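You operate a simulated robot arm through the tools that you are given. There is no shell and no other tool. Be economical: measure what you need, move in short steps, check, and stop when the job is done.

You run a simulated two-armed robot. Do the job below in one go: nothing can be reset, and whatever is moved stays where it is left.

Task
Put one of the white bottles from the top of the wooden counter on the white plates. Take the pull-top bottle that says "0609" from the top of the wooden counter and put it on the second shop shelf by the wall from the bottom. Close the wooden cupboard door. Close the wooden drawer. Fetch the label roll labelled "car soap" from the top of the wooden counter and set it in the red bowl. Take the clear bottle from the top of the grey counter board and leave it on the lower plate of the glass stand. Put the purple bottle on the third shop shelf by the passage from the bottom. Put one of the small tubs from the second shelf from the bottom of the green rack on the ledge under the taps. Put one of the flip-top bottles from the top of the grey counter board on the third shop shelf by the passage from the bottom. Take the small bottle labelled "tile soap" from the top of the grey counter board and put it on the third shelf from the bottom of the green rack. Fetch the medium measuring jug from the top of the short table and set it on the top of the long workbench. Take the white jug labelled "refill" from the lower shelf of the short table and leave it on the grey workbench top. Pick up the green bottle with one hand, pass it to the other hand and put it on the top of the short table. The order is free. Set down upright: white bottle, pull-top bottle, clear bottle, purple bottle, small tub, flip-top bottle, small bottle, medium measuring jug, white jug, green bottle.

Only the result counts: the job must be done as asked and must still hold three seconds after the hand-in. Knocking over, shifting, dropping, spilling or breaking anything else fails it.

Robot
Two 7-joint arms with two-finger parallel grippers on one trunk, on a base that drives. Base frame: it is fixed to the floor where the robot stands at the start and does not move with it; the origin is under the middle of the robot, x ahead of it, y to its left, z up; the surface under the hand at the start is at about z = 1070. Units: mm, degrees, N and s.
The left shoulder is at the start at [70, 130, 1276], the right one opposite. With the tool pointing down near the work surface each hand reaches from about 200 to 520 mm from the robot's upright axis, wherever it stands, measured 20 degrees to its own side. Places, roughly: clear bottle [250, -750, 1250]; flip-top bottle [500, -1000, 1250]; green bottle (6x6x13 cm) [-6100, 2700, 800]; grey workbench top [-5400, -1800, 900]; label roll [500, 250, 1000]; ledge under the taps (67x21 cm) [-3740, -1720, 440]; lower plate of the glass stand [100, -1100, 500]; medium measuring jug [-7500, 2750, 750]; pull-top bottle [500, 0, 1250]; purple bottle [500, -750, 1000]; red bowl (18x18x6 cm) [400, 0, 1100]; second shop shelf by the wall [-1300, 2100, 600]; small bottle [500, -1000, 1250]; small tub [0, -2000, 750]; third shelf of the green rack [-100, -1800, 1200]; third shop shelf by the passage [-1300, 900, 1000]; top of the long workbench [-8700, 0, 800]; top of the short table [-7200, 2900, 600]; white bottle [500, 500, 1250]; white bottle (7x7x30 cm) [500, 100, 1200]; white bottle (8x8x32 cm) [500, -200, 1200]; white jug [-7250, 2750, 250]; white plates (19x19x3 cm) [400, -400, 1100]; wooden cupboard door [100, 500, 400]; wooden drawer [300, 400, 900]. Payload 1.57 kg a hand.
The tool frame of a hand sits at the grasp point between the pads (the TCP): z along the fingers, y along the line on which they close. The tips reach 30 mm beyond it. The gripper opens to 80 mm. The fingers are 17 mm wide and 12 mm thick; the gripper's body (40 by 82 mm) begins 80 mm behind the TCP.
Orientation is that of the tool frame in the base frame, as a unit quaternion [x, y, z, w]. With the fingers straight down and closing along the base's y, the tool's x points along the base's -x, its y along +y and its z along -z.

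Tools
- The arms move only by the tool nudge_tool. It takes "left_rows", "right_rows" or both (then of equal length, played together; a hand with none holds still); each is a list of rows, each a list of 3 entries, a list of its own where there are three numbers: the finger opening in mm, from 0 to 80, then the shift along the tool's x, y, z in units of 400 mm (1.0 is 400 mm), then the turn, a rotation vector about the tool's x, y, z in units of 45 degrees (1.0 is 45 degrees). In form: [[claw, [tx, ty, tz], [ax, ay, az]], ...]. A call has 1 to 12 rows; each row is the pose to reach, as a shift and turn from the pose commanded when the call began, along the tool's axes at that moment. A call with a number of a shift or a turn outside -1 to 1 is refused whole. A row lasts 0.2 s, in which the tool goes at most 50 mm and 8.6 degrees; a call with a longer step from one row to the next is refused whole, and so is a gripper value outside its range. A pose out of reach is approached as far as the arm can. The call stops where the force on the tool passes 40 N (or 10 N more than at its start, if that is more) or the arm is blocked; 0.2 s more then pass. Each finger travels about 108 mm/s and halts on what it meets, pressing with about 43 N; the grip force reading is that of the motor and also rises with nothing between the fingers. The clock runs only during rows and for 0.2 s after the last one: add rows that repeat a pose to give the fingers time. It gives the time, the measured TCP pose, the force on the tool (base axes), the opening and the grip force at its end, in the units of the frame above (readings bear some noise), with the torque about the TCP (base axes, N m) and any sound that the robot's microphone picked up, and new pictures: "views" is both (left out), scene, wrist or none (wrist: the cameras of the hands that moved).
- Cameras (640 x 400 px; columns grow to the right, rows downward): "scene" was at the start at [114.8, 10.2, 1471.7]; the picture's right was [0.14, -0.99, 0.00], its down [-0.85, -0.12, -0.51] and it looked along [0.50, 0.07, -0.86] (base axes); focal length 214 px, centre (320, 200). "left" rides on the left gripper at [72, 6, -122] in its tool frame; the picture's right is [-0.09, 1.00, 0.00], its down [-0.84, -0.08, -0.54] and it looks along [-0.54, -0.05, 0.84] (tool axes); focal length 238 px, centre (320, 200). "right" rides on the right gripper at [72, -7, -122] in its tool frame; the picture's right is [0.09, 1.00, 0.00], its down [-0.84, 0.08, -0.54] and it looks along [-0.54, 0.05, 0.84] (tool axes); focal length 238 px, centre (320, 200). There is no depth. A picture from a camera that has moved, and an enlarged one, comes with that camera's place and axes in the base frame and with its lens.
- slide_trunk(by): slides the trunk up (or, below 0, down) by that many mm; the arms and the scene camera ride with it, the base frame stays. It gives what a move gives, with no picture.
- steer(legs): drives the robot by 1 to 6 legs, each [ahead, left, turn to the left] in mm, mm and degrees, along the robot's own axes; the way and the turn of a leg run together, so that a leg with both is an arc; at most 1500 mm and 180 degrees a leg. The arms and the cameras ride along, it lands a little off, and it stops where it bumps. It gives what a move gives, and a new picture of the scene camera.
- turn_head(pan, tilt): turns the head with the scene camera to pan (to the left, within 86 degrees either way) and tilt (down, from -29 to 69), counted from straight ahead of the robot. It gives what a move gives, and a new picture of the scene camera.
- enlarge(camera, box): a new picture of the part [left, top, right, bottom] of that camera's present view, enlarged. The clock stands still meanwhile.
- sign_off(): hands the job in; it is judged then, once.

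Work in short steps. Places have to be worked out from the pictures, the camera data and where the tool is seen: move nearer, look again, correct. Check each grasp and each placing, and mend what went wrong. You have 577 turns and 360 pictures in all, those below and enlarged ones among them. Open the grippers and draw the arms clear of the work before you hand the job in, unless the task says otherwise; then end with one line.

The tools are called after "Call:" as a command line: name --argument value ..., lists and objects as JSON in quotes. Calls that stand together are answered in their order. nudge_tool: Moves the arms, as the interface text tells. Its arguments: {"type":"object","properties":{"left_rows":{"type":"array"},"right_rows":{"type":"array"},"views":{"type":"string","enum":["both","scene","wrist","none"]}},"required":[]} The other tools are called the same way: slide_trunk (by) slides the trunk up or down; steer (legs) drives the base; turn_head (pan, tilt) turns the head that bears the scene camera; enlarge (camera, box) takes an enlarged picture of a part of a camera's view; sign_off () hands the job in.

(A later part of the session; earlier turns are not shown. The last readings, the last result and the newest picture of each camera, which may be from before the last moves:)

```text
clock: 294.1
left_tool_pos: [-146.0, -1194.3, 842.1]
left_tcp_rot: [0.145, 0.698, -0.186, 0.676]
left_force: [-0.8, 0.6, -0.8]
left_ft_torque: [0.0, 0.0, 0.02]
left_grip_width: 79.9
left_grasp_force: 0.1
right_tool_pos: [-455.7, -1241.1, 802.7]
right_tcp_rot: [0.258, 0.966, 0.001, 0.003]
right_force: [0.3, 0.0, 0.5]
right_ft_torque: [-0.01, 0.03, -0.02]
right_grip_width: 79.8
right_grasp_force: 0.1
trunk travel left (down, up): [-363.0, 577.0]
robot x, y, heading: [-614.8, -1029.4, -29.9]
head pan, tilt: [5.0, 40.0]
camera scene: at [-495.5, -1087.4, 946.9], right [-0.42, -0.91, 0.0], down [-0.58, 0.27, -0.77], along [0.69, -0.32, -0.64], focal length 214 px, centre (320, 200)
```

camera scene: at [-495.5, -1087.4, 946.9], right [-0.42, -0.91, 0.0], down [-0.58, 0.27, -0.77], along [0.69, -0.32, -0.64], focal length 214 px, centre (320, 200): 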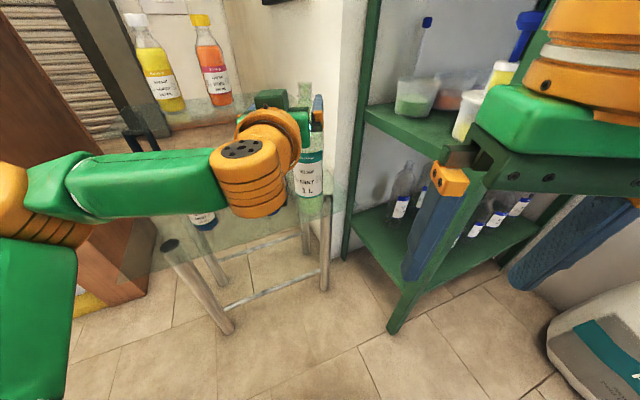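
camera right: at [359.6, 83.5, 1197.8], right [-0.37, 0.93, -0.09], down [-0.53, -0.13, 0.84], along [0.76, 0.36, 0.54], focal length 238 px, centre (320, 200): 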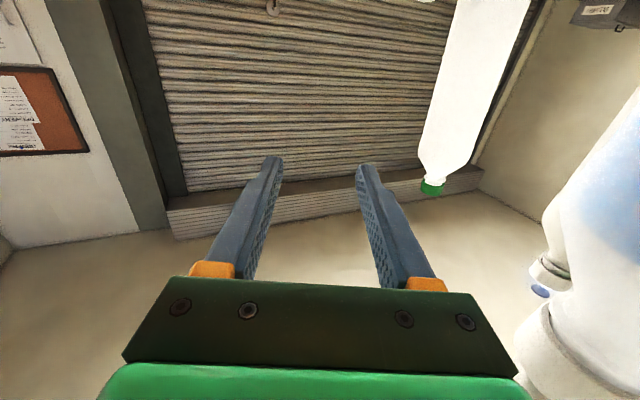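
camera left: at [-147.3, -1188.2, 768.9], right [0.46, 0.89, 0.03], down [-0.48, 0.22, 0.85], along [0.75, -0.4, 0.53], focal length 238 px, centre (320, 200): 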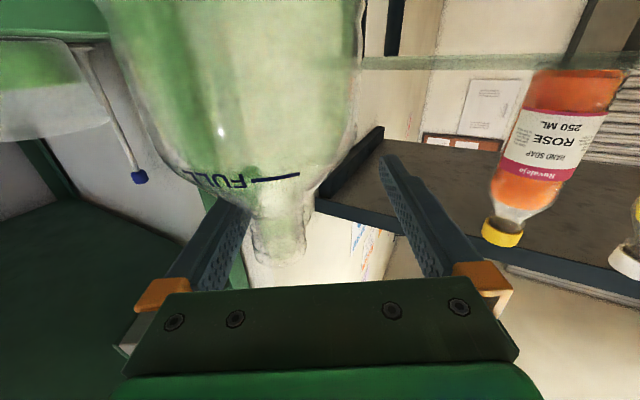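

Clear bottle is placed. I back off, raise the trunk, and go inspect the small bottles on the grey counter with the wrist camera.

Call:
steer --legs '[[-220, 0, 0]]'

Call:
slide_trunk --by 400

Call:
slide_trunk --by 155

Call:
steer --legs '[[0, 0, 30]]'

```text
clock: 295.7
left_tool_pos: [-334.9, -1087.9, 841.8]
left_tcp_rot: [0.145, 0.698, -0.186, 0.676]
left_force: [-0.2, 0.0, 1.7]
left_ft_torque: [0.01, 0.02, -0.03]
left_grip_width: 79.9
left_grasp_force: 0.0
right_tool_pos: [-644.6, -1133.8, 803.1]
right_tcp_rot: [0.259, 0.966, 0.002, 0.004]
right_force: [0.0, -0.9, 0.2]
right_ft_torque: [0.02, -0.01, -0.01]
right_grip_width: 79.9
right_grasp_force: 0.1
trunk travel left (down, up): [-363.0, 577.0]
robot x, y, heading: [-803.9, -916.1, -30.1]
head pan, tilt: [5.0, 40.0]
camera scene: at [-684.6, -978.7, 946.9], right [-0.42, -0.91, 0.0], down [-0.58, 0.27, -0.77], along [0.7, -0.32, -0.64], focal length 214 px, centre (320, 200)
```

scene: 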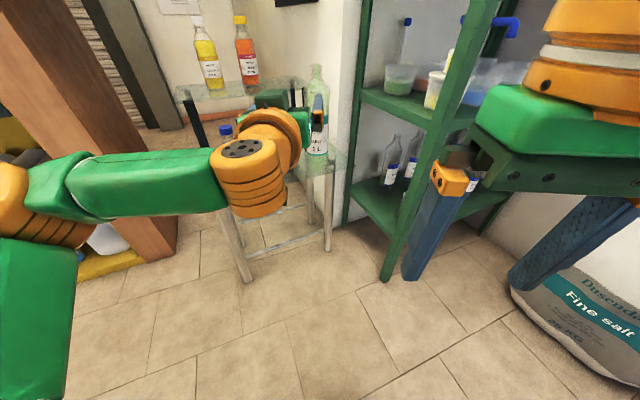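

```text
clock: 299.6
left_tool_pos: [-334.7, -1085.9, 1241.7]
left_tcp_rot: [0.144, 0.699, -0.186, 0.676]
left_force: [-0.5, -0.7, -0.6]
left_ft_torque: [0.04, -0.03, -0.01]
left_grip_width: 80.0
left_grasp_force: 0.0
right_tool_pos: [-643.6, -1133.9, 1202.6]
right_tcp_rot: [0.258, 0.966, 0.002, 0.004]
right_force: [0.0, -0.1, -0.6]
right_ft_torque: [0.0, -0.03, -0.01]
right_grip_width: 80.2
right_grasp_force: 0.0
trunk travel left (down, up): [-763.0, 177.0]
robot x, y, heading: [-803.3, -918.5, -30.0]
head pan, tilt: [5.0, 40.0]
```

```text
clock: 301.4
left_tool_pos: [-335.8, -1086.3, 1396.2]
left_tcp_rot: [0.145, 0.698, -0.186, 0.676]
left_force: [0.1, 0.8, -0.3]
left_ft_torque: [0.0, -0.01, 0.01]
left_grip_width: 80.1
left_grasp_force: 0.0
right_tool_pos: [-643.1, -1134.0, 1358.1]
right_tcp_rot: [0.258, 0.966, 0.001, 0.003]
right_force: [0.0, 0.5, 1.6]
right_ft_torque: [0.01, 0.01, -0.02]
right_grip_width: 80.0
right_grasp_force: 0.0
trunk travel left (down, up): [-918.0, 22.0]
robot x, y, heading: [-804.1, -918.0, -30.0]
head pan, tilt: [5.0, 40.0]
```

```text
clock: 303.2
left_tool_pos: [-311.9, -833.8, 1397.7]
left_tcp_rot: [-0.038, 0.712, -0.007, 0.701]
left_force: [-0.7, 0.2, -0.5]
left_ft_torque: [0.0, -0.02, 0.02]
left_grip_width: 80.3
left_grasp_force: 0.0
right_tool_pos: [-558.0, -1028.5, 1357.1]
right_tcp_rot: [0.002, 1.0, 0.003, 0.002]
right_force: [-0.2, 0.0, 1.0]
right_ft_torque: [0.02, -0.01, 0.0]
right_grip_width: 80.0
right_grasp_force: 0.0
trunk travel left (down, up): [-918.0, 22.0]
robot x, y, heading: [-805.0, -918.3, -0.6]
head pan, tilt: [5.0, 40.0]
camera scene: at [-670.0, -912.5, 1501.9], right [0.08, -1.0, 0.0], down [-0.64, -0.05, -0.77], along [0.76, 0.06, -0.64], focal length 214 px, centre (320, 200)
```

scene: 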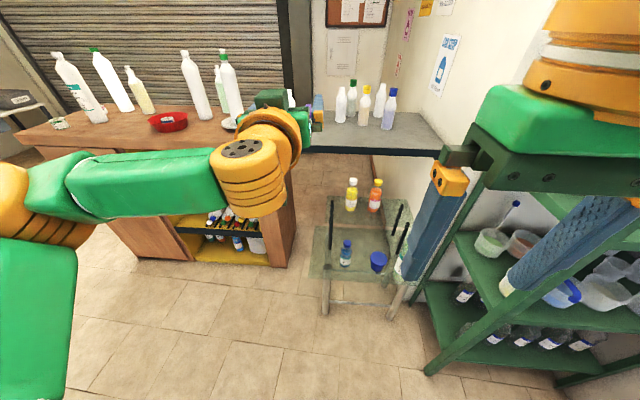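

To read the small white bottles' labels I move to view them from the left.

Call:
steer --legs '[[500, 380, 0], [0, 0, -38]]'

Call:
turn_head --pan 5 --tilt 22

Call:
enlarge --camera "scene" --box '[160, 130, 400, 280]'

```text
clock: 308.5
left_tool_pos: [137.2, -774.7, 1397.1]
left_tcp_rot: [0.191, 0.687, -0.232, 0.661]
left_force: [-0.1, -0.3, -0.1]
left_ft_torque: [0.02, -0.02, 0.02]
left_grip_width: 80.0
left_grasp_force: 0.1
right_tool_pos: [-176.9, -780.3, 1357.0]
right_tcp_rot: [0.323, 0.947, 0.001, 0.003]
right_force: [-1.0, -0.3, -0.2]
right_ft_torque: [-0.02, 0.02, 0.0]
right_grip_width: 79.6
right_grasp_force: 0.0
trunk travel left (down, up): [-918.0, 22.0]
robot x, y, heading: [-306.1, -543.5, -37.8]
head pan, tilt: [5.0, 40.0]
camera scene: at [-194.7, -621.8, 1501.8], right [-0.54, -0.84, 0.0], down [-0.54, 0.35, -0.77], along [0.65, -0.41, -0.64], focal length 214 px, centre (320, 200)
```

scene: 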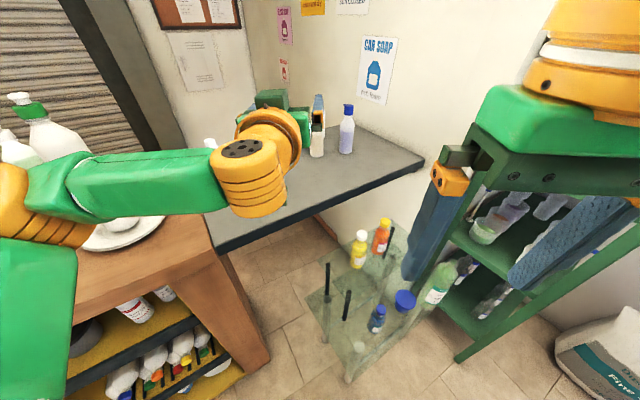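

```text
clock: 309.3
left_tool_pos: [134.5, -776.1, 1396.0]
left_tcp_rot: [0.191, 0.687, -0.232, 0.661]
left_force: [-0.2, 0.0, -0.6]
left_ft_torque: [0.01, 0.02, -0.02]
left_grip_width: 79.8
left_grasp_force: 0.1
right_tool_pos: [-177.3, -780.6, 1357.4]
right_tcp_rot: [0.323, 0.947, 0.002, 0.003]
right_force: [-0.5, 0.2, -0.8]
right_ft_torque: [-0.02, -0.04, 0.03]
right_grip_width: 80.3
right_grasp_force: 0.1
trunk travel left (down, up): [-918.0, 22.0]
robot x, y, heading: [-302.2, -551.1, -37.6]
head pan, tilt: [5.0, 22.0]
camera scene: at [-188.8, -626.6, 1529.9], right [-0.54, -0.84, 0.0], down [-0.32, 0.2, -0.93], along [0.78, -0.5, -0.38], focal length 214 px, centre (320, 200)
```

scene: 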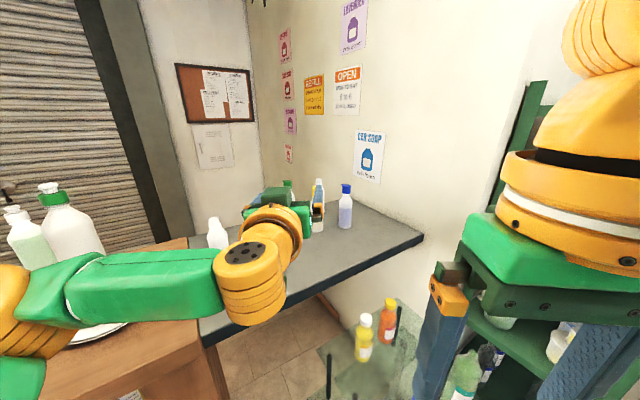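

```text
2.67 times, centred on (280, 205) of scene
camera zoom: at [-188.8, -626.6, 1529.9], right [-0.54, -0.84, 0.0], down [-0.32, 0.2, -0.93], along [0.78, -0.5, -0.38], focal length 572 px, centre (427, 187)
```

zoom: 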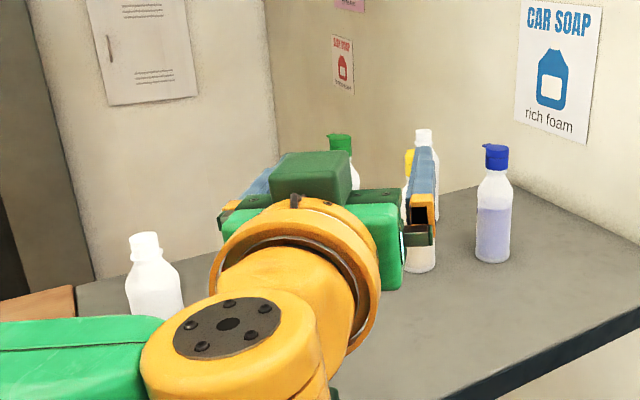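

Call:
nudge_tool --left_rows '[[80, [0, 0, 0.03], [0, 0.167, 0]], [80, [0, 0, 0.06], [0, 0.333, 0]], [80, [0, 0, 0.09], [0, 0.5, 0]], [80, [0, 0, 0.12], [0, 0.667, 0]], [80, [0, 0, 0.12], [0, 0.833, 0]], [80, [0, 0, 0.12], [0, 1, 0]]]' --views "wrist"

```text
clock: 310.7
left_tool_pos: [171.4, -801.0, 1392.2]
left_tcp_rot: [0.266, 0.888, -0.14, 0.349]
left_force: [-0.2, -0.2, 0.6]
left_ft_torque: [0.03, 0.04, 0.03]
left_grip_width: 79.9
left_grasp_force: 0.2
left hand out of reach, approached as far as the arm can: row 6
right_tool_pos: [-178.9, -781.7, 1357.0]
right_tcp_rot: [0.322, 0.947, 0.003, 0.004]
right_force: [0.3, 0.0, 0.3]
right_ft_torque: [-0.03, 0.01, 0.02]
right_grip_width: 80.0
right_grasp_force: 0.0
trunk travel left (down, up): [-918.0, 22.0]
robot x, y, heading: [-305.5, -546.6, -37.3]
head pan, tilt: [5.0, 22.0]
camera left: at [65.1, -714.5, 1429.8], right [0.63, 0.78, 0.0], down [0.18, -0.14, 0.97], along [0.76, -0.61, -0.23], focal length 238 px, centre (320, 200)
```

left: 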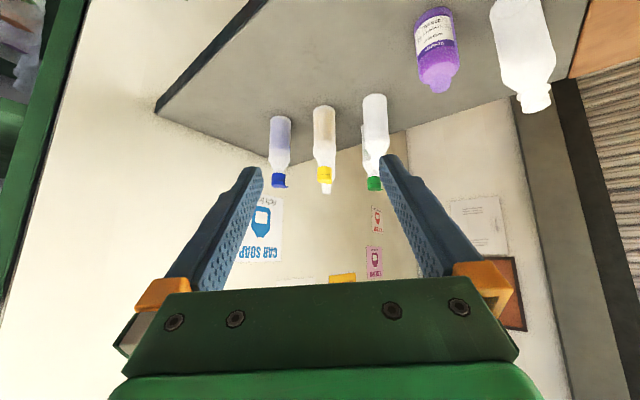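

Call:
enlarge --camera "left" --box '[250, 70, 410, 200]'

Call:
enlarge --camera "left" --box '[400, 0, 580, 120]'

```text
3.08 times, centred on (330, 135) of left
camera zoom: at [65.1, -714.5, 1429.8], right [0.63, 0.78, 0.0], down [0.18, -0.14, 0.97], along [0.76, -0.61, -0.23], focal length 733 px, centre (289, 400)
```

zoom: 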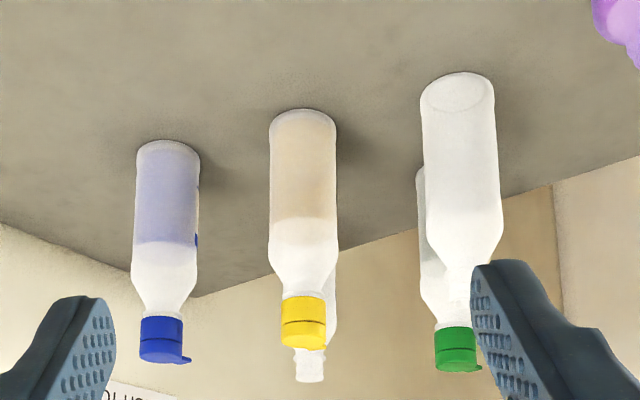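

```text
3.33 times, centred on (490, 60) of left
camera zoom: at [65.1, -714.5, 1429.8], right [0.63, 0.78, 0.0], down [0.18, -0.14, 0.97], along [0.76, -0.61, -0.23], focal length 794 px, centre (-247, 667)
```

zoom: 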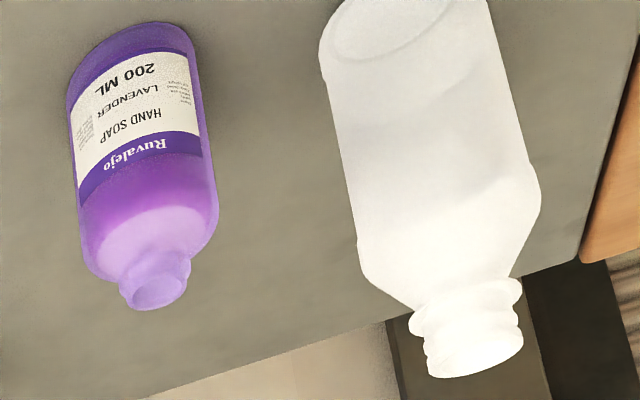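

No labels face this side, so I'll pick the nearest white bottle (A at ≈(516, −934)) with the right hand and check its back. First I tuck the left arm.

Call:
nudge_tool --left_rows '[[80, [0.045, 0, -0.045], [0, 0.167, 0]], [80, [0.09, 0, -0.09], [0, 0.333, 0]], [80, [0.135, 0, -0.135], [0, 0.5, 0]], [80, [0.18, 0, -0.18], [0, 0.667, 0]], [80, [0.22, 0, -0.22], [0, 0.833, 0]], [80, [0.26, 0, -0.26], [0, 1, 0]]]' --views "none"

Call:
nudge_tool --left_rows '[[80, [0.09, 0.03, 0], [0, 0, 0]], [80, [0.18, 0.06, 0], [0, 0, 0]], [80, [0.27, 0.09, 0], [0, 0, 0]], [80, [0.36, 0.12, 0], [0, 0, 0]], [80, [0.42, 0.12, 0], [0, 0, 0]]]' --views "none"

```text
clock: 312.1
left_tool_pos: [28.6, -673.3, 1354.8]
left_tcp_rot: [0.298, 0.954, -0.03, -0.018]
left_force: [0.0, 0.7, 0.0]
left_ft_torque: [0.0, -0.02, 0.04]
left_grip_width: 80.0
left_grasp_force: 0.1
left hand out of reach, approached as far as the arm can: row 1, 2, 3, 4, 5, 6
right_tool_pos: [-177.3, -778.1, 1358.7]
right_tcp_rot: [0.323, 0.947, 0.001, 0.004]
right_force: [-0.2, 0.6, -1.0]
right_ft_torque: [-0.04, 0.02, -0.02]
right_grip_width: 80.0
right_grasp_force: 0.1
trunk travel left (down, up): [-918.0, 22.0]
robot x, y, heading: [-308.3, -546.0, -37.6]
head pan, tilt: [5.0, 22.0]
```

```text
clock: 313.3
left_tool_pos: [-80.7, -539.7, 1352.6]
left_tcp_rot: [0.298, 0.954, -0.028, -0.017]
left_force: [-0.4, -0.2, 0.5]
left_ft_torque: [-0.05, -0.05, -0.01]
left_grip_width: 80.1
left_grasp_force: 0.0
right_tool_pos: [-177.8, -778.9, 1356.9]
right_tcp_rot: [0.323, 0.946, 0.002, 0.004]
right_force: [0.5, 0.3, 0.2]
right_ft_torque: [-0.01, 0.02, 0.0]
right_grip_width: 79.9
right_grasp_force: 0.1
trunk travel left (down, up): [-918.0, 22.0]
robot x, y, heading: [-305.3, -542.3, -37.4]
head pan, tilt: [5.0, 22.0]
```

Call:
nudge_tool --right_rows '[[80, [-0.08, 0, 0], [0, -0.167, 0]], [80, [-0.16, 0, 0], [0, -0.333, 0]], [80, [-0.24, 0, 0], [0, -0.5, 0]], [80, [-0.32, 0, 0], [0, -0.667, 0]], [80, [-0.4, 0, 0], [0, -0.833, 0]], [80, [-0.48, 0, 0], [0, -1, 0]]]' --views "none"

Call:
nudge_tool --right_rows '[[80, [0.03, 0, 0.05], [0, -0.167, 0]], [80, [0.06, 0, 0.1], [0, -0.333, 0]], [80, [0.09, 0, 0.15], [0, -0.5, 0]], [80, [0.12, 0, 0.2], [0, -0.667, 0]], [80, [0.15, 0, 0.25], [0, -0.833, 0]], [80, [0.17, 0, 0.28], [0, -1, 0]]]' --views "none"

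```text
clock: 314.7
left_tool_pos: [-79.9, -541.8, 1352.3]
left_tcp_rot: [0.299, 0.954, -0.028, -0.018]
left_force: [-0.2, -0.9, 0.4]
left_ft_torque: [0.02, 0.02, -0.01]
left_grip_width: 79.8
left_grasp_force: 0.0
right_tool_pos: [-23.7, -900.4, 1358.9]
right_tcp_rot: [0.298, 0.874, -0.121, 0.365]
right_force: [0.5, 0.1, -0.4]
right_ft_torque: [0.01, -0.02, 0.01]
right_grip_width: 79.7
right_grasp_force: 0.1
trunk travel left (down, up): [-918.0, 22.0]
robot x, y, heading: [-305.1, -543.5, -37.5]
head pan, tilt: [5.0, 22.0]
```

```text
clock: 316.1
left_tool_pos: [-79.7, -540.4, 1353.0]
left_tcp_rot: [0.299, 0.954, -0.029, -0.018]
left_force: [0.6, 0.7, 0.1]
left_ft_torque: [0.01, 0.01, 0.05]
left_grip_width: 80.1
left_grasp_force: 0.1
right_tool_pos: [3.9, -901.2, 1249.5]
right_tcp_rot: [0.24, 0.725, -0.195, 0.615]
right_force: [-0.7, 0.4, 0.0]
right_ft_torque: [0.04, 0.01, 0.02]
right_grip_width: 80.0
right_grasp_force: 0.1
right hand out of reach, approached as far as the arm can: row 5, 6
trunk travel left (down, up): [-918.0, 22.0]
robot x, y, heading: [-303.2, -548.6, -37.4]
head pan, tilt: [5.0, 22.0]
```

The purple bottle would be in the way, so I take it first, with the right hand (neck at z≈1190). I drive to (−95, −478), heading −20°.

Call:
steer --legs '[[123, 182, 0], [0, 0, 17.4]]'

Call:
nudge_tool --right_rows '[[80, [0.05, 0, 0], [0, 0, 0]], [80, [0.1, 0, 0], [0, 0, 0]], [80, [0.12, 0, 0], [0, 0, 0]]]' --views "wrist"

```text
clock: 318.8
left_tool_pos: [116.7, -407.6, 1352.7]
left_tcp_rot: [0.149, 0.988, -0.03, -0.015]
left_force: [-1.0, -0.7, -1.2]
left_ft_torque: [-0.04, 0.0, -0.02]
left_grip_width: 80.0
left_grasp_force: 0.0
right_tool_pos: [304.2, -727.1, 1248.4]
right_tcp_rot: [0.127, 0.754, -0.099, 0.637]
right_force: [0.7, -1.0, 0.1]
right_ft_torque: [0.02, 0.0, 0.0]
right_grip_width: 80.0
right_grasp_force: 0.1
trunk travel left (down, up): [-918.0, 22.0]
robot x, y, heading: [-97.4, -481.4, -19.9]
head pan, tilt: [5.0, 22.0]
camera scene: at [38.9, -521.3, 1529.9], right [-0.26, -0.97, 0.0], down [-0.36, 0.1, -0.93], along [0.9, -0.24, -0.38], focal length 214 px, centre (320, 200)
```

scene: 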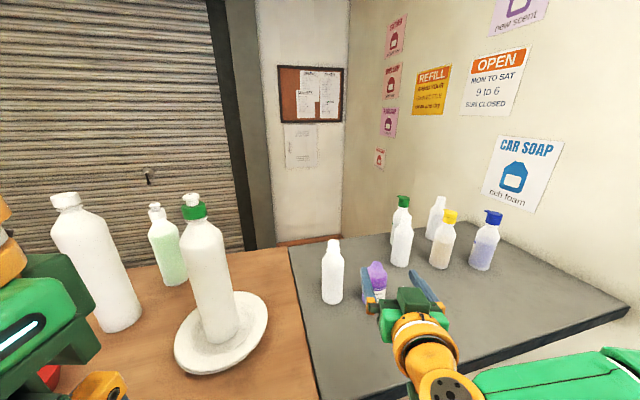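

```text
clock: 319.6
left_tool_pos: [116.2, -406.1, 1352.0]
left_tcp_rot: [0.15, 0.988, -0.032, -0.014]
left_force: [0.8, 0.2, 0.1]
left_ft_torque: [0.02, -0.01, -0.01]
left_grip_width: 79.7
left_grasp_force: 0.0
right_tool_pos: [296.6, -722.2, 1202.6]
right_tcp_rot: [0.127, 0.754, -0.099, 0.637]
right_force: [0.2, -0.5, 1.1]
right_ft_torque: [0.01, -0.07, -0.03]
right_grip_width: 80.5
right_grasp_force: 0.1
trunk travel left (down, up): [-918.0, 22.0]
robot x, y, heading: [-90.4, -478.7, -20.0]
head pan, tilt: [5.0, 22.0]
camera right: at [169.3, -686.0, 1151.3], right [0.3, 0.95, -0.08], down [-0.35, 0.19, 0.92], along [0.89, -0.25, 0.39], focal length 238 px, centre (320, 200)
```

right: 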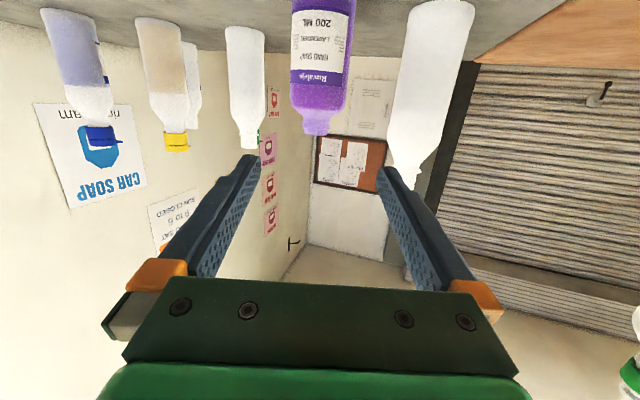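

Purple's neck is at ≈(396, −760, 1172). I advance with a narrower opening and grip it.

Call:
nudge_tool --right_rows '[[60, [0.015, -0.004, 0.08], [0, 0, 0]], [52, [0.029, -0.008, 0.16], [0, 0, 0]], [52, [0.029, -0.008, 0.22], [0, 0, 0]], [52, [0.029, -0.008, 0.27], [0, 0, 0]]]' --views "wrist"

```text
clock: 320.6
left_tool_pos: [113.5, -405.8, 1352.6]
left_tcp_rot: [0.149, 0.988, -0.031, -0.013]
left_force: [-0.1, 0.0, -0.6]
left_ft_torque: [0.01, -0.01, -0.01]
left_grip_width: 79.9
left_grasp_force: 0.1
right_tool_pos: [395.7, -742.4, 1184.8]
right_tcp_rot: [0.129, 0.753, -0.102, 0.637]
right_force: [-1.1, -0.2, 2.9]
right_ft_torque: [-0.13, -0.01, -0.03]
right_grip_width: 52.6
right_grasp_force: 0.3
right hand out of reach, approached as far as the arm can: row 1, 2, 3, 4
trunk travel left (down, up): [-918.0, 22.0]
robot x, y, heading: [-95.5, -475.4, -20.1]
head pan, tilt: [5.0, 22.0]
camera right: at [268.4, -706.3, 1134.4], right [0.31, 0.95, -0.08], down [-0.35, 0.19, 0.92], along [0.88, -0.26, 0.39], focal length 238 px, centre (320, 200)
```

right: 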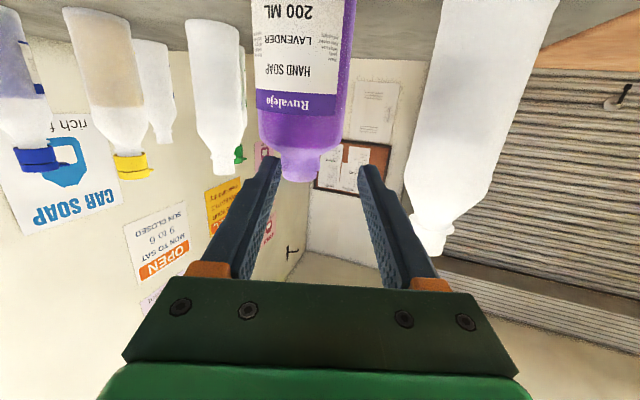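

Call:
slide_trunk --by -13

Call:
nudge_tool --right_rows '[[52, [0, -0.02, 0], [0, 0, 0]], [52, [0, -0.02, 0], [0, 0, 0]]]' --views "wrist"

```text
clock: 321.2
left_tool_pos: [102.7, -403.7, 1342.1]
left_tcp_rot: [0.15, 0.988, -0.031, -0.009]
left_force: [0.0, 0.0, -0.4]
left_ft_torque: [0.03, 0.0, -0.01]
left_grip_width: 79.9
left_grasp_force: 0.0
right_tool_pos: [386.0, -741.4, 1179.9]
right_tcp_rot: [0.129, 0.747, -0.104, 0.643]
right_force: [-3.7, -4.3, 36.4]
right_ft_torque: [-1.41, -0.69, -0.05]
right_grip_width: 56.0
right_grasp_force: 2.1
trunk travel left (down, up): [-905.0, 35.0]
robot x, y, heading: [-96.5, -482.4, -20.0]
head pan, tilt: [5.0, 22.0]
```

```text
clock: 321.8
left_tool_pos: [103.2, -402.6, 1342.5]
left_tcp_rot: [0.149, 0.988, -0.032, -0.008]
left_force: [-0.7, 0.3, 1.0]
left_ft_torque: [0.02, -0.02, 0.02]
left_grip_width: 79.9
left_grasp_force: 0.1
right_tool_pos: [385.6, -744.9, 1179.8]
right_tcp_rot: [0.131, 0.751, -0.106, 0.638]
right_force: [-3.5, 0.3, 31.6]
right_ft_torque: [-1.1, -0.52, -0.15]
right_grip_width: 53.6
right_grasp_force: 1.1
right hand out of reach, approached as far as the arm can: row 1, 2
trunk travel left (down, up): [-905.0, 35.0]
robot x, y, heading: [-95.6, -482.6, -20.3]
head pan, tilt: [5.0, 22.0]
camera right: at [258.8, -706.8, 1127.6], right [0.32, 0.95, -0.08], down [-0.35, 0.2, 0.91], along [0.88, -0.26, 0.4], focal length 238 px, centre (320, 200)
```

right: 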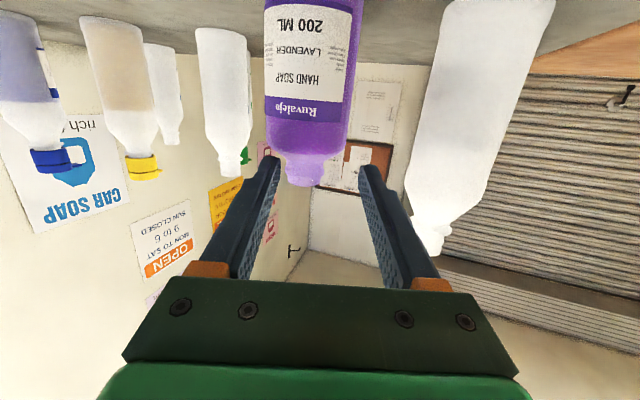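

The −y finger rests on the bottle's shoulder. I raise, retreat a little, level the tool and re-approach by driving.

Call:
slide_trunk --by 20

Call:
nudge_tool --right_rows '[[60, [0, 0, -0.08], [0, 0, 0]], [70, [0, 0, -0.16], [0, -0.08, 0]], [70, [0, 0, -0.22], [0, -0.16, 0]], [70, [0, 0, -0.28], [0, -0.24, 0]], [70, [0, 0, -0.28], [0, -0.24, 0]]]' --views "wrist"

```text
clock: 322.4
left_tool_pos: [116.3, -405.6, 1359.9]
left_tcp_rot: [0.149, 0.988, -0.032, -0.013]
left_force: [-0.3, -0.4, 0.6]
left_ft_torque: [-0.05, -0.03, -0.02]
left_grip_width: 80.0
left_grasp_force: 0.0
right_tool_pos: [396.4, -748.5, 1191.0]
right_tcp_rot: [0.132, 0.757, -0.103, 0.632]
right_force: [-0.8, -0.6, -0.7]
right_ft_torque: [-0.01, -0.03, 0.03]
right_grip_width: 52.0
right_grasp_force: 0.1
trunk travel left (down, up): [-925.0, 15.0]
robot x, y, heading: [-93.7, -477.5, -20.1]
head pan, tilt: [5.0, 22.0]
```

```text
clock: 323.6
left_tool_pos: [116.2, -406.4, 1360.3]
left_tcp_rot: [0.149, 0.988, -0.031, -0.013]
left_force: [0.2, 0.7, -0.6]
left_ft_torque: [0.01, 0.02, -0.01]
left_grip_width: 80.0
left_grasp_force: 0.0
right_tool_pos: [291.1, -710.9, 1214.7]
right_tcp_rot: [0.122, 0.693, -0.115, 0.701]
right_force: [-0.1, -0.1, 0.0]
right_ft_torque: [0.02, 0.01, 0.02]
right_grip_width: 69.9
right_grasp_force: 0.1
trunk travel left (down, up): [-925.0, 15.0]
robot x, y, heading: [-98.7, -480.3, -20.1]
head pan, tilt: [5.0, 22.0]
camera right: at [175.0, -675.3, 1141.2], right [0.33, 0.94, -0.08], down [-0.5, 0.25, 0.83], along [0.8, -0.24, 0.55], focal length 238 px, centre (320, 200)
```

right: 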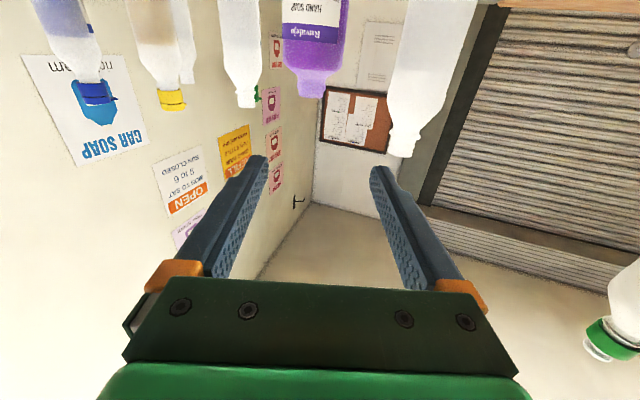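

Call:
slide_trunk --by -36

Call:
nudge_tool --right_rows '[[56, [0, 0, 0], [0, 0, 0]], [56, [0, 0, 0], [0, 0, 0]]]' --views "none"

Call:
steer --legs '[[85, -10, 0]]'

Call:
enlarge --camera "right" --box '[0, 0, 640, 400]'

```text
clock: 324.4
left_tool_pos: [117.1, -406.7, 1323.5]
left_tcp_rot: [0.149, 0.988, -0.031, -0.013]
left_force: [0.2, 0.1, -0.1]
left_ft_torque: [0.03, -0.01, 0.01]
left_grip_width: 79.9
left_grasp_force: 0.1
right_tool_pos: [291.9, -709.3, 1178.3]
right_tcp_rot: [0.123, 0.693, -0.116, 0.701]
right_force: [0.0, 0.6, 0.1]
right_ft_torque: [-0.02, -0.01, -0.01]
right_grip_width: 69.9
right_grasp_force: 0.0
trunk travel left (down, up): [-889.0, 51.0]
robot x, y, heading: [-96.6, -478.0, -20.0]
head pan, tilt: [5.0, 22.0]
```

```text
clock: 325.0
left_tool_pos: [115.8, -406.9, 1325.0]
left_tcp_rot: [0.149, 0.988, -0.03, -0.013]
left_force: [0.0, 0.7, -0.5]
left_ft_torque: [0.0, -0.01, -0.01]
left_grip_width: 80.0
left_grasp_force: 0.1
right_tool_pos: [291.0, -710.9, 1177.9]
right_tcp_rot: [0.122, 0.693, -0.115, 0.701]
right_force: [-0.4, -0.1, 0.0]
right_ft_torque: [0.04, 0.0, 0.01]
right_grip_width: 56.1
right_grasp_force: 0.1
trunk travel left (down, up): [-889.0, 51.0]
robot x, y, heading: [-99.0, -481.8, -19.9]
head pan, tilt: [5.0, 22.0]
```

```text
clock: 326.1
left_tool_pos: [184.1, -440.2, 1325.3]
left_tcp_rot: [0.149, 0.988, -0.032, -0.01]
left_force: [-0.1, 0.2, 0.6]
left_ft_torque: [-0.01, -0.04, 0.02]
left_grip_width: 79.9
left_grasp_force: 0.0
right_tool_pos: [359.1, -743.8, 1181.6]
right_tcp_rot: [0.123, 0.69, -0.118, 0.703]
right_force: [0.4, 0.6, 1.1]
right_ft_torque: [0.01, 0.02, 0.0]
right_grip_width: 56.0
right_grasp_force: 0.0
trunk travel left (down, up): [-889.0, 51.0]
robot x, y, heading: [-20.9, -520.1, -20.1]
head pan, tilt: [5.0, 22.0]
camera scene: at [104.3, -554.0, 1502.1], right [-0.26, -0.97, 0.0], down [-0.36, 0.09, -0.93], along [0.9, -0.24, -0.37], focal length 214 px, centre (320, 200)
```

scene: 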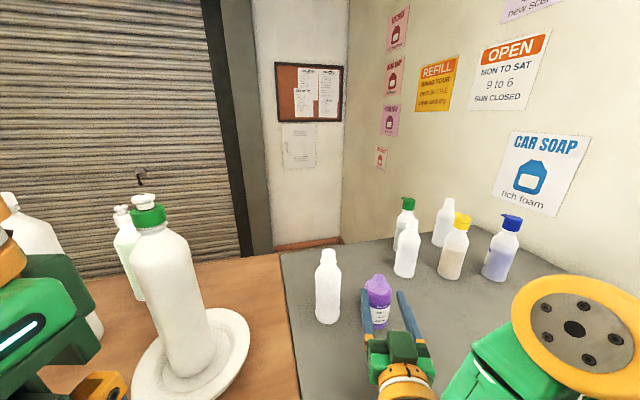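

```text
1.00 times, centred on (320, 200) of right (not enlarged: the box is as wide or as high as the picture)
camera zoom: at [244.1, -709.7, 1107.7], right [0.33, 0.94, -0.08], down [-0.5, 0.25, 0.83], along [0.8, -0.23, 0.55], focal length 238 px, centre (320, 200)
```

zoom: 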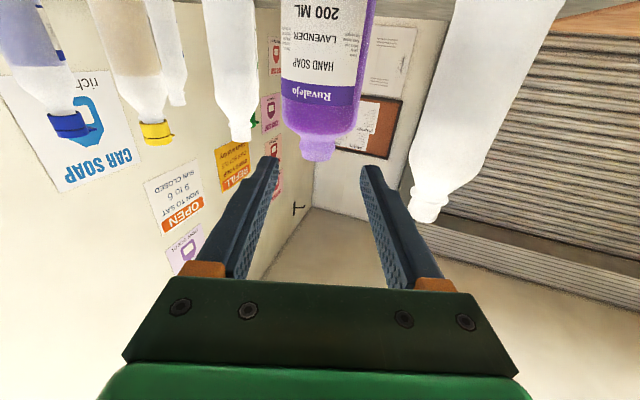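

Call:
nudge_tool --right_rows '[[56, [0.015, 0, 0.05], [0, 0, 0]], [56, [0.015, 0, 0.095], [0, 0, 0]], [56, [0.015, 0, 0.095], [0, 0, 0]]]' --views "wrist"

```text
clock: 326.9
left_tool_pos: [190.4, -444.5, 1324.0]
left_tcp_rot: [0.15, 0.988, -0.031, -0.014]
left_force: [-0.3, 0.9, -0.1]
left_ft_torque: [0.02, 0.02, 0.03]
left_grip_width: 79.8
left_grasp_force: 0.1
right_tool_pos: [403.1, -748.2, 1178.7]
right_tcp_rot: [0.124, 0.693, -0.117, 0.701]
right_force: [-2.2, -0.3, 4.4]
right_ft_torque: [-0.17, -0.03, -0.04]
right_grip_width: 56.5
right_grasp_force: 0.5
right hand out of reach, approached as far as the arm can: row 1, 2, 3
trunk travel left (down, up): [-889.0, 51.0]
robot x, y, heading: [-21.0, -519.9, -20.2]
head pan, tilt: [5.0, 22.0]
camera right: at [287.7, -713.2, 1105.0], right [0.34, 0.94, -0.08], down [-0.49, 0.25, 0.83], along [0.8, -0.24, 0.55], focal length 238 px, centre (320, 200)
```

right: 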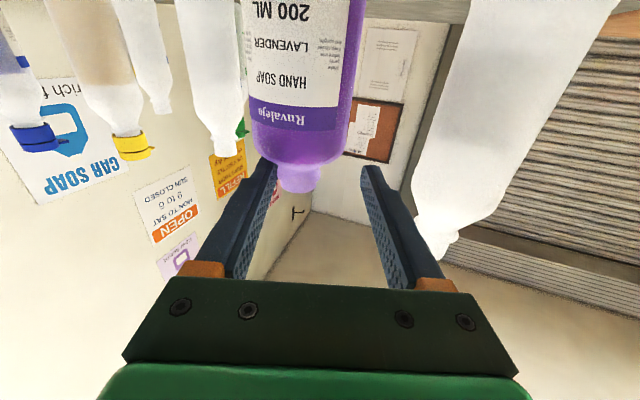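

Call:
nudge_tool --right_rows '[[45, [0, -0.01, 0], [0, 0, 0]], [35, [0, -0.02, 0], [0, 0, 0]], [25, [0, -0.02, 0], [0, 0, 0]], [12, [0, -0.02, 0], [0, 0, 0]], [10, [0, -0.02, 0], [0, 0, 0]]]' --views "wrist"

```text
clock: 328.1
left_tool_pos: [190.4, -445.4, 1323.1]
left_tcp_rot: [0.149, 0.988, -0.03, -0.013]
left_force: [0.3, -0.3, -0.2]
left_ft_torque: [-0.04, 0.0, -0.02]
left_grip_width: 80.0
left_grasp_force: 0.0
right_tool_pos: [400.1, -750.4, 1181.9]
right_tcp_rot: [0.124, 0.693, -0.117, 0.7]
right_force: [-0.3, -1.6, 2.7]
right_ft_torque: [-0.11, -0.06, -0.03]
right_grip_width: 26.5
right_grasp_force: 37.6
right hand out of reach, approached as far as the arm can: row 1, 2, 3, 4, 5
trunk travel left (down, up): [-889.0, 51.0]
robot x, y, heading: [-21.6, -520.0, -20.1]
head pan, tilt: [5.0, 22.0]
camera right: at [284.3, -715.4, 1108.0], right [0.34, 0.94, -0.08], down [-0.49, 0.25, 0.83], along [0.8, -0.24, 0.55], focal length 238 px, centre (320, 200)
```

right: 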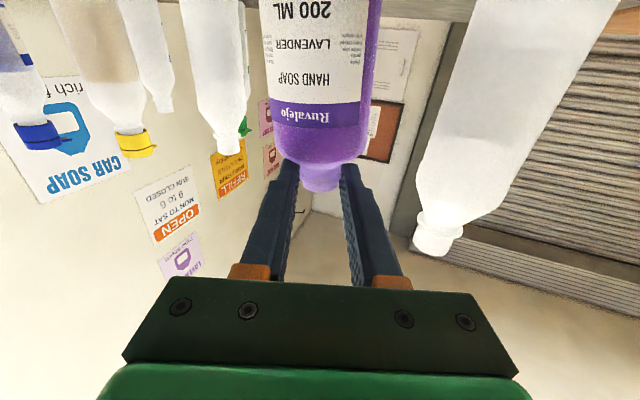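

Neck gripped at 26.5 mm. I lift with the trunk and back away.

Call:
slide_trunk --by 45

Call:
steer --legs '[[-330, 0, 0]]'

```text
clock: 329.0
left_tool_pos: [191.5, -443.9, 1369.2]
left_tcp_rot: [0.15, 0.988, -0.031, -0.013]
left_force: [0.5, -0.1, 0.2]
left_ft_torque: [0.02, -0.02, -0.01]
left_grip_width: 79.8
left_grasp_force: 0.1
right_tool_pos: [401.0, -750.0, 1226.5]
right_tcp_rot: [0.123, 0.694, -0.117, 0.7]
right_force: [0.1, -0.2, -1.9]
right_ft_torque: [0.02, 0.06, 0.0]
right_grip_width: 26.6
right_grasp_force: 37.7
trunk travel left (down, up): [-934.0, 6.0]
robot x, y, heading: [-23.6, -522.4, -19.9]
head pan, tilt: [5.0, 22.0]
```

```text
clock: 331.2
left_tool_pos: [-116.2, -333.2, 1367.8]
left_tcp_rot: [0.148, 0.988, -0.03, -0.016]
left_force: [-0.7, 0.3, -0.3]
left_ft_torque: [-0.01, 0.02, 0.0]
left_grip_width: 79.9
left_grasp_force: 0.1
right_tool_pos: [93.3, -635.9, 1224.2]
right_tcp_rot: [0.122, 0.695, -0.116, 0.699]
right_force: [0.7, -0.1, -2.4]
right_ft_torque: [0.01, 0.04, -0.04]
right_grip_width: 26.4
right_grasp_force: 37.4
trunk travel left (down, up): [-934.0, 6.0]
robot x, y, heading: [-333.1, -405.4, -19.7]
head pan, tilt: [5.0, 22.0]
camera scene: at [-193.9, -447.2, 1545.5], right [-0.25, -0.97, 0.0], down [-0.37, 0.1, -0.93], along [0.9, -0.23, -0.38], focal length 214 px, centre (320, 200)
```

scene: 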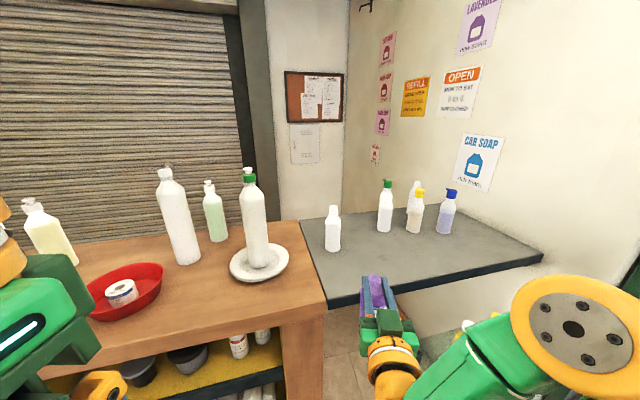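

Purple held (≈0.2 kg). I take it to the passage shelf: there is a wide gap on the third shelf around y≈870. I turn away and drive there.

Call:
steer --legs '[[-150, 0, 0], [0, 0, -160.3], [0, -1120, 0]]'

Call:
slide_trunk --by -120

Call:
turn_head --pan 0 --tilt 25

```text
clock: 344.6
left_tool_pos: [-594.6, 638.6, 1367.2]
left_tcp_rot: [0.999, 0.0, 0.009, -0.033]
left_force: [0.1, 0.0, -0.4]
left_ft_torque: [-0.01, 0.0, -0.01]
left_grip_width: 80.0
left_grasp_force: 0.0
right_tool_pos: [-885.4, 866.4, 1225.3]
right_tcp_rot: [-0.704, 0.019, 0.709, 0.012]
right_force: [-0.4, -0.7, -2.2]
right_ft_torque: [-0.03, 0.0, -0.03]
right_grip_width: 25.5
right_grasp_force: 37.4
trunk travel left (down, up): [-934.0, 6.0]
robot x, y, heading: [-412.6, 771.8, 177.1]
head pan, tilt: [5.0, 22.0]
camera scene: at [-558.6, 770.2, 1545.9], right [-0.04, 1.0, 0.0], down [0.37, 0.02, -0.93], along [-0.93, -0.04, -0.38], focal length 214 px, centre (320, 200)
```

scene: 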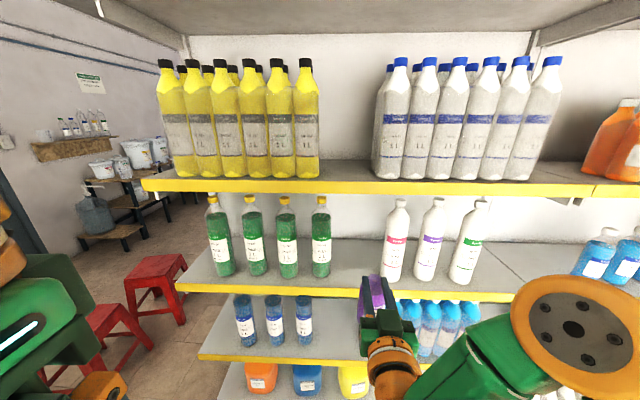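

```text
clock: 346.1
left_tool_pos: [-594.8, 638.1, 1248.6]
left_tcp_rot: [0.999, 0.0, 0.009, -0.032]
left_force: [0.4, 0.1, 0.4]
left_ft_torque: [0.02, 0.01, -0.03]
left_grip_width: 79.9
left_grasp_force: 0.0
right_tool_pos: [-885.4, 868.5, 1103.9]
right_tcp_rot: [-0.705, 0.018, 0.709, 0.012]
right_force: [0.9, 0.8, -1.4]
right_ft_torque: [-0.02, -0.05, 0.06]
right_grip_width: 25.7
right_grasp_force: 36.7
trunk travel left (down, up): [-814.0, 126.0]
robot x, y, heading: [-416.4, 774.4, 177.3]
head pan, tilt: [5.0, 22.0]
```

```text
clock: 346.8
left_tool_pos: [-596.4, 639.7, 1247.1]
left_tcp_rot: [0.999, 0.001, 0.009, -0.033]
left_force: [0.6, 0.4, 0.3]
left_ft_torque: [0.0, -0.01, -0.01]
left_grip_width: 80.1
left_grasp_force: 0.0
right_tool_pos: [-885.3, 868.0, 1104.7]
right_tcp_rot: [-0.705, 0.018, 0.709, 0.011]
right_force: [0.0, -0.5, -2.2]
right_ft_torque: [0.02, -0.05, 0.0]
right_grip_width: 26.0
right_grasp_force: 36.9
trunk travel left (down, up): [-814.0, 126.0]
robot x, y, heading: [-415.0, 771.0, 177.4]
head pan, tilt: [0.0, 25.0]
camera scene: at [-557.7, 779.7, 1421.1], right [0.05, 1.0, 0.0], down [0.42, -0.02, -0.91], along [-0.91, 0.04, -0.42], focal length 214 px, centre (320, 200)
```

scene: 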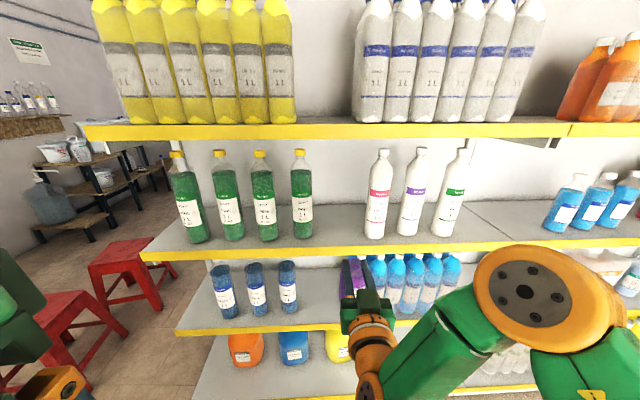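

Gap between the green and white bottles: y≈775–986. I drive in to put purple at about (−1225, 840).

Call:
steer --legs '[[240, 45, 0]]'

Call:
steer --legs '[[98, 0, 0]]'

```text
clock: 348.6
left_tool_pos: [-834.5, 603.4, 1249.2]
left_tcp_rot: [0.999, 0.002, 0.008, -0.033]
left_force: [0.7, -1.0, -0.5]
left_ft_torque: [-0.02, 0.04, -0.05]
left_grip_width: 80.3
left_grasp_force: 0.1
right_tool_pos: [-1127.0, 833.4, 1107.5]
right_tcp_rot: [-0.704, 0.018, 0.71, 0.01]
right_force: [1.2, -0.4, -2.2]
right_ft_torque: [0.02, -0.02, -0.01]
right_grip_width: 26.1
right_grasp_force: 37.7
trunk travel left (down, up): [-814.0, 126.0]
robot x, y, heading: [-659.3, 737.6, 177.5]
head pan, tilt: [0.0, 25.0]
camera scene: at [-797.3, 745.2, 1421.5], right [0.04, 1.0, 0.0], down [0.42, -0.02, -0.91], along [-0.91, 0.04, -0.42], focal length 214 px, centre (320, 200)
```

scene: 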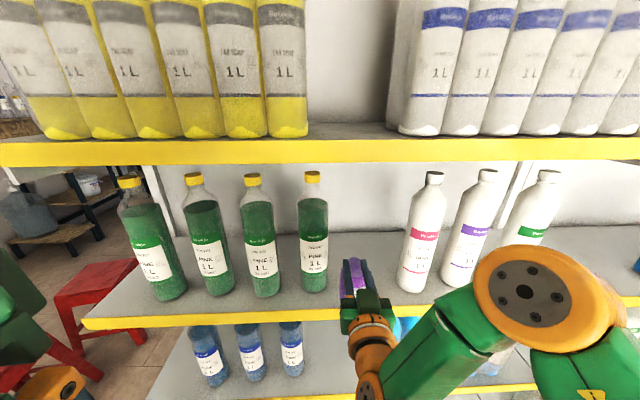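

```text
clock: 349.8
left_tool_pos: [-931.2, 607.6, 1249.5]
left_tcp_rot: [0.999, 0.002, 0.007, -0.034]
left_force: [0.7, 0.1, 0.3]
left_ft_torque: [-0.02, 0.02, 0.0]
left_grip_width: 79.9
left_grasp_force: 0.1
right_tool_pos: [-1223.3, 836.0, 1108.1]
right_tcp_rot: [-0.703, 0.017, 0.711, 0.01]
right_force: [-0.1, 0.6, -1.7]
right_ft_torque: [-0.01, -0.09, 0.01]
right_grip_width: 25.9
right_grasp_force: 37.2
trunk travel left (down, up): [-814.0, 126.0]
robot x, y, heading: [-755.1, 739.1, 177.3]
head pan, tilt: [0.0, 25.0]
camera scene: at [-893.8, 748.6, 1421.8], right [0.04, 1.0, 0.0], down [0.42, -0.02, -0.91], along [-0.91, 0.04, -0.42], focal length 214 px, centre (320, 200)
```

scene: 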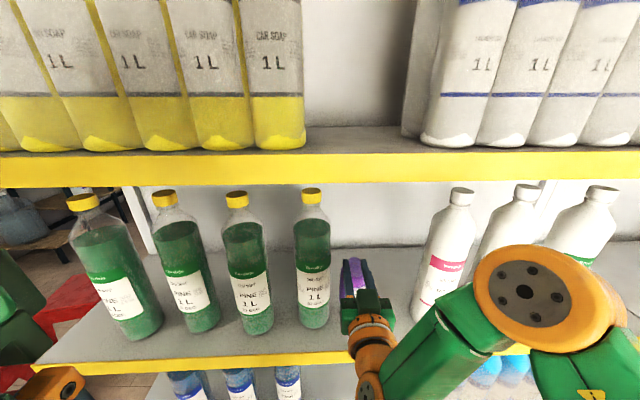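

Purple is over the shelf gap. I lower in steps until contact.

Call:
slide_trunk --by -25

Call:
slide_trunk --by -8

Call:
slide_trunk --by -8

```text
clock: 350.5
left_tool_pos: [-936.1, 609.4, 1223.2]
left_tcp_rot: [0.999, 0.002, 0.008, -0.032]
left_force: [0.7, 0.1, -0.2]
left_ft_torque: [-0.01, 0.0, 0.01]
left_grip_width: 80.4
left_grasp_force: 0.0
right_tool_pos: [-1227.7, 836.2, 1081.1]
right_tcp_rot: [-0.705, 0.017, 0.709, 0.01]
right_force: [0.7, -1.4, -1.5]
right_ft_torque: [-0.03, -0.07, -0.01]
right_grip_width: 25.5
right_grasp_force: 36.9
trunk travel left (down, up): [-789.0, 151.0]
robot x, y, heading: [-756.0, 742.6, 177.3]
head pan, tilt: [0.0, 25.0]
```

```text
clock: 351.0
left_tool_pos: [-936.4, 607.9, 1214.6]
left_tcp_rot: [0.999, 0.002, 0.009, -0.032]
left_force: [-0.1, 0.1, 0.2]
left_ft_torque: [0.0, 0.0, -0.03]
left_grip_width: 79.9
left_grasp_force: 0.0
right_tool_pos: [-1226.7, 836.2, 1072.8]
right_tcp_rot: [-0.705, 0.017, 0.709, 0.009]
right_force: [0.0, 0.5, -2.4]
right_ft_torque: [0.01, -0.05, 0.01]
right_grip_width: 25.8
right_grasp_force: 37.0
trunk travel left (down, up): [-781.0, 159.0]
robot x, y, heading: [-753.4, 739.4, 177.4]
head pan, tilt: [0.0, 25.0]
```

```text
clock: 351.6
left_tool_pos: [-931.6, 606.8, 1208.2]
left_tcp_rot: [0.999, 0.002, 0.007, -0.033]
left_force: [-0.7, 0.1, -0.8]
left_ft_torque: [0.02, 0.0, -0.01]
left_grip_width: 79.9
left_grasp_force: 0.3
right_tool_pos: [-1225.6, 835.3, 1071.0]
right_tcp_rot: [-0.698, 0.018, 0.715, 0.01]
right_force: [-10.8, 1.2, 37.6]
right_ft_torque: [0.21, 1.29, -0.09]
right_grip_width: 26.4
right_grasp_force: 37.5
trunk travel left (down, up): [-773.0, 167.0]
robot x, y, heading: [-754.5, 740.9, 177.3]
head pan, tilt: [0.0, 25.0]
```

Call:
slide_trunk --by 7

Call:
nudge_tool --right_rows '[[35, [0, 0, 0], [0, 0, 0]], [45, [0, 0, 0], [0, 0, 0]], [58, [0, 0, 0], [0, 0, 0]], [58, [0, 0, 0], [0, 0, 0]]]' --views "wrist"

Call:
steer --legs '[[-200, 0, 0]]'

```text
clock: 352.2
left_tool_pos: [-934.5, 607.3, 1215.5]
left_tcp_rot: [0.999, 0.003, 0.008, -0.033]
left_force: [0.2, -0.4, 1.2]
left_ft_torque: [0.01, 0.01, -0.04]
left_grip_width: 79.9
left_grasp_force: 0.0
right_tool_pos: [-1225.3, 835.2, 1070.7]
right_tcp_rot: [-0.706, 0.016, 0.708, 0.011]
right_force: [-0.7, -1.1, 8.7]
right_ft_torque: [0.02, 0.05, 0.0]
right_grip_width: 25.5
right_grasp_force: 37.1
trunk travel left (down, up): [-780.0, 160.0]
robot x, y, heading: [-758.6, 743.4, 177.7]
head pan, tilt: [0.0, 25.0]
```

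```text
clock: 353.2
left_tool_pos: [-936.2, 607.2, 1215.1]
left_tcp_rot: [0.999, 0.003, 0.009, -0.033]
left_force: [0.6, 0.4, -0.7]
left_ft_torque: [0.01, 0.01, -0.01]
left_grip_width: 79.7
left_grasp_force: 0.0
right_tool_pos: [-1229.0, 836.2, 1072.1]
right_tcp_rot: [-0.704, 0.016, 0.709, 0.009]
right_force: [-0.4, -0.4, -0.1]
right_ft_torque: [0.04, 0.03, 0.01]
right_grip_width: 58.2
right_grasp_force: 0.0
trunk travel left (down, up): [-780.0, 160.0]
robot x, y, heading: [-754.8, 742.6, 177.6]
head pan, tilt: [0.0, 25.0]
camera right: at [-1105.6, 837.1, 998.6], right [-0.04, -1.0, -0.08], down [0.54, -0.09, 0.83], along [-0.84, -0.01, 0.55], focal length 238 px, centre (320, 200)
```

right: 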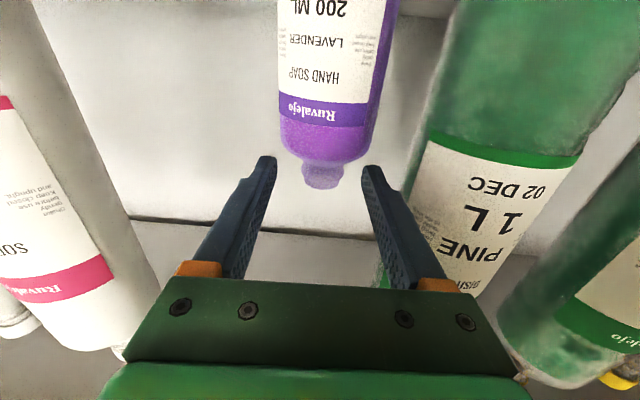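

```text
clock: 354.8
left_tool_pos: [-740.6, 598.8, 1213.7]
left_tcp_rot: [0.999, 0.002, 0.009, -0.032]
left_force: [0.4, 0.4, 0.1]
left_ft_torque: [0.0, -0.02, 0.01]
left_grip_width: 80.1
left_grasp_force: 0.1
right_tool_pos: [-1030.5, 827.4, 1070.6]
right_tcp_rot: [-0.705, 0.017, 0.709, 0.01]
right_force: [-0.3, -0.1, 0.2]
right_ft_torque: [-0.02, 0.03, 0.01]
right_grip_width: 57.9
right_grasp_force: 0.1
trunk travel left (down, up): [-780.0, 160.0]
robot x, y, heading: [-555.5, 733.0, 177.6]
head pan, tilt: [0.0, 25.0]
camera scene: at [-703.8, 740.4, 1386.8], right [0.04, 1.0, 0.0], down [0.42, -0.02, -0.91], along [-0.9, 0.04, -0.43], focal length 214 px, centre (320, 200)
```

scene: 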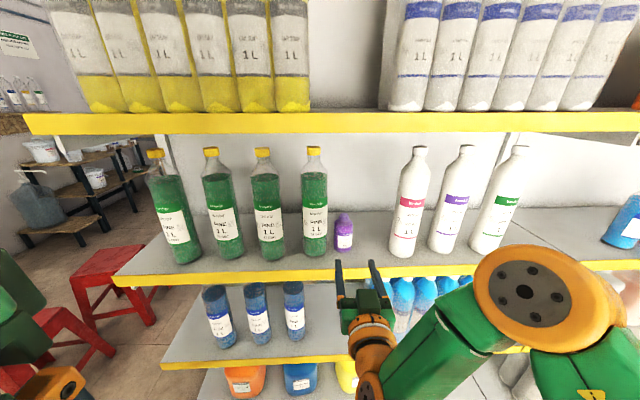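

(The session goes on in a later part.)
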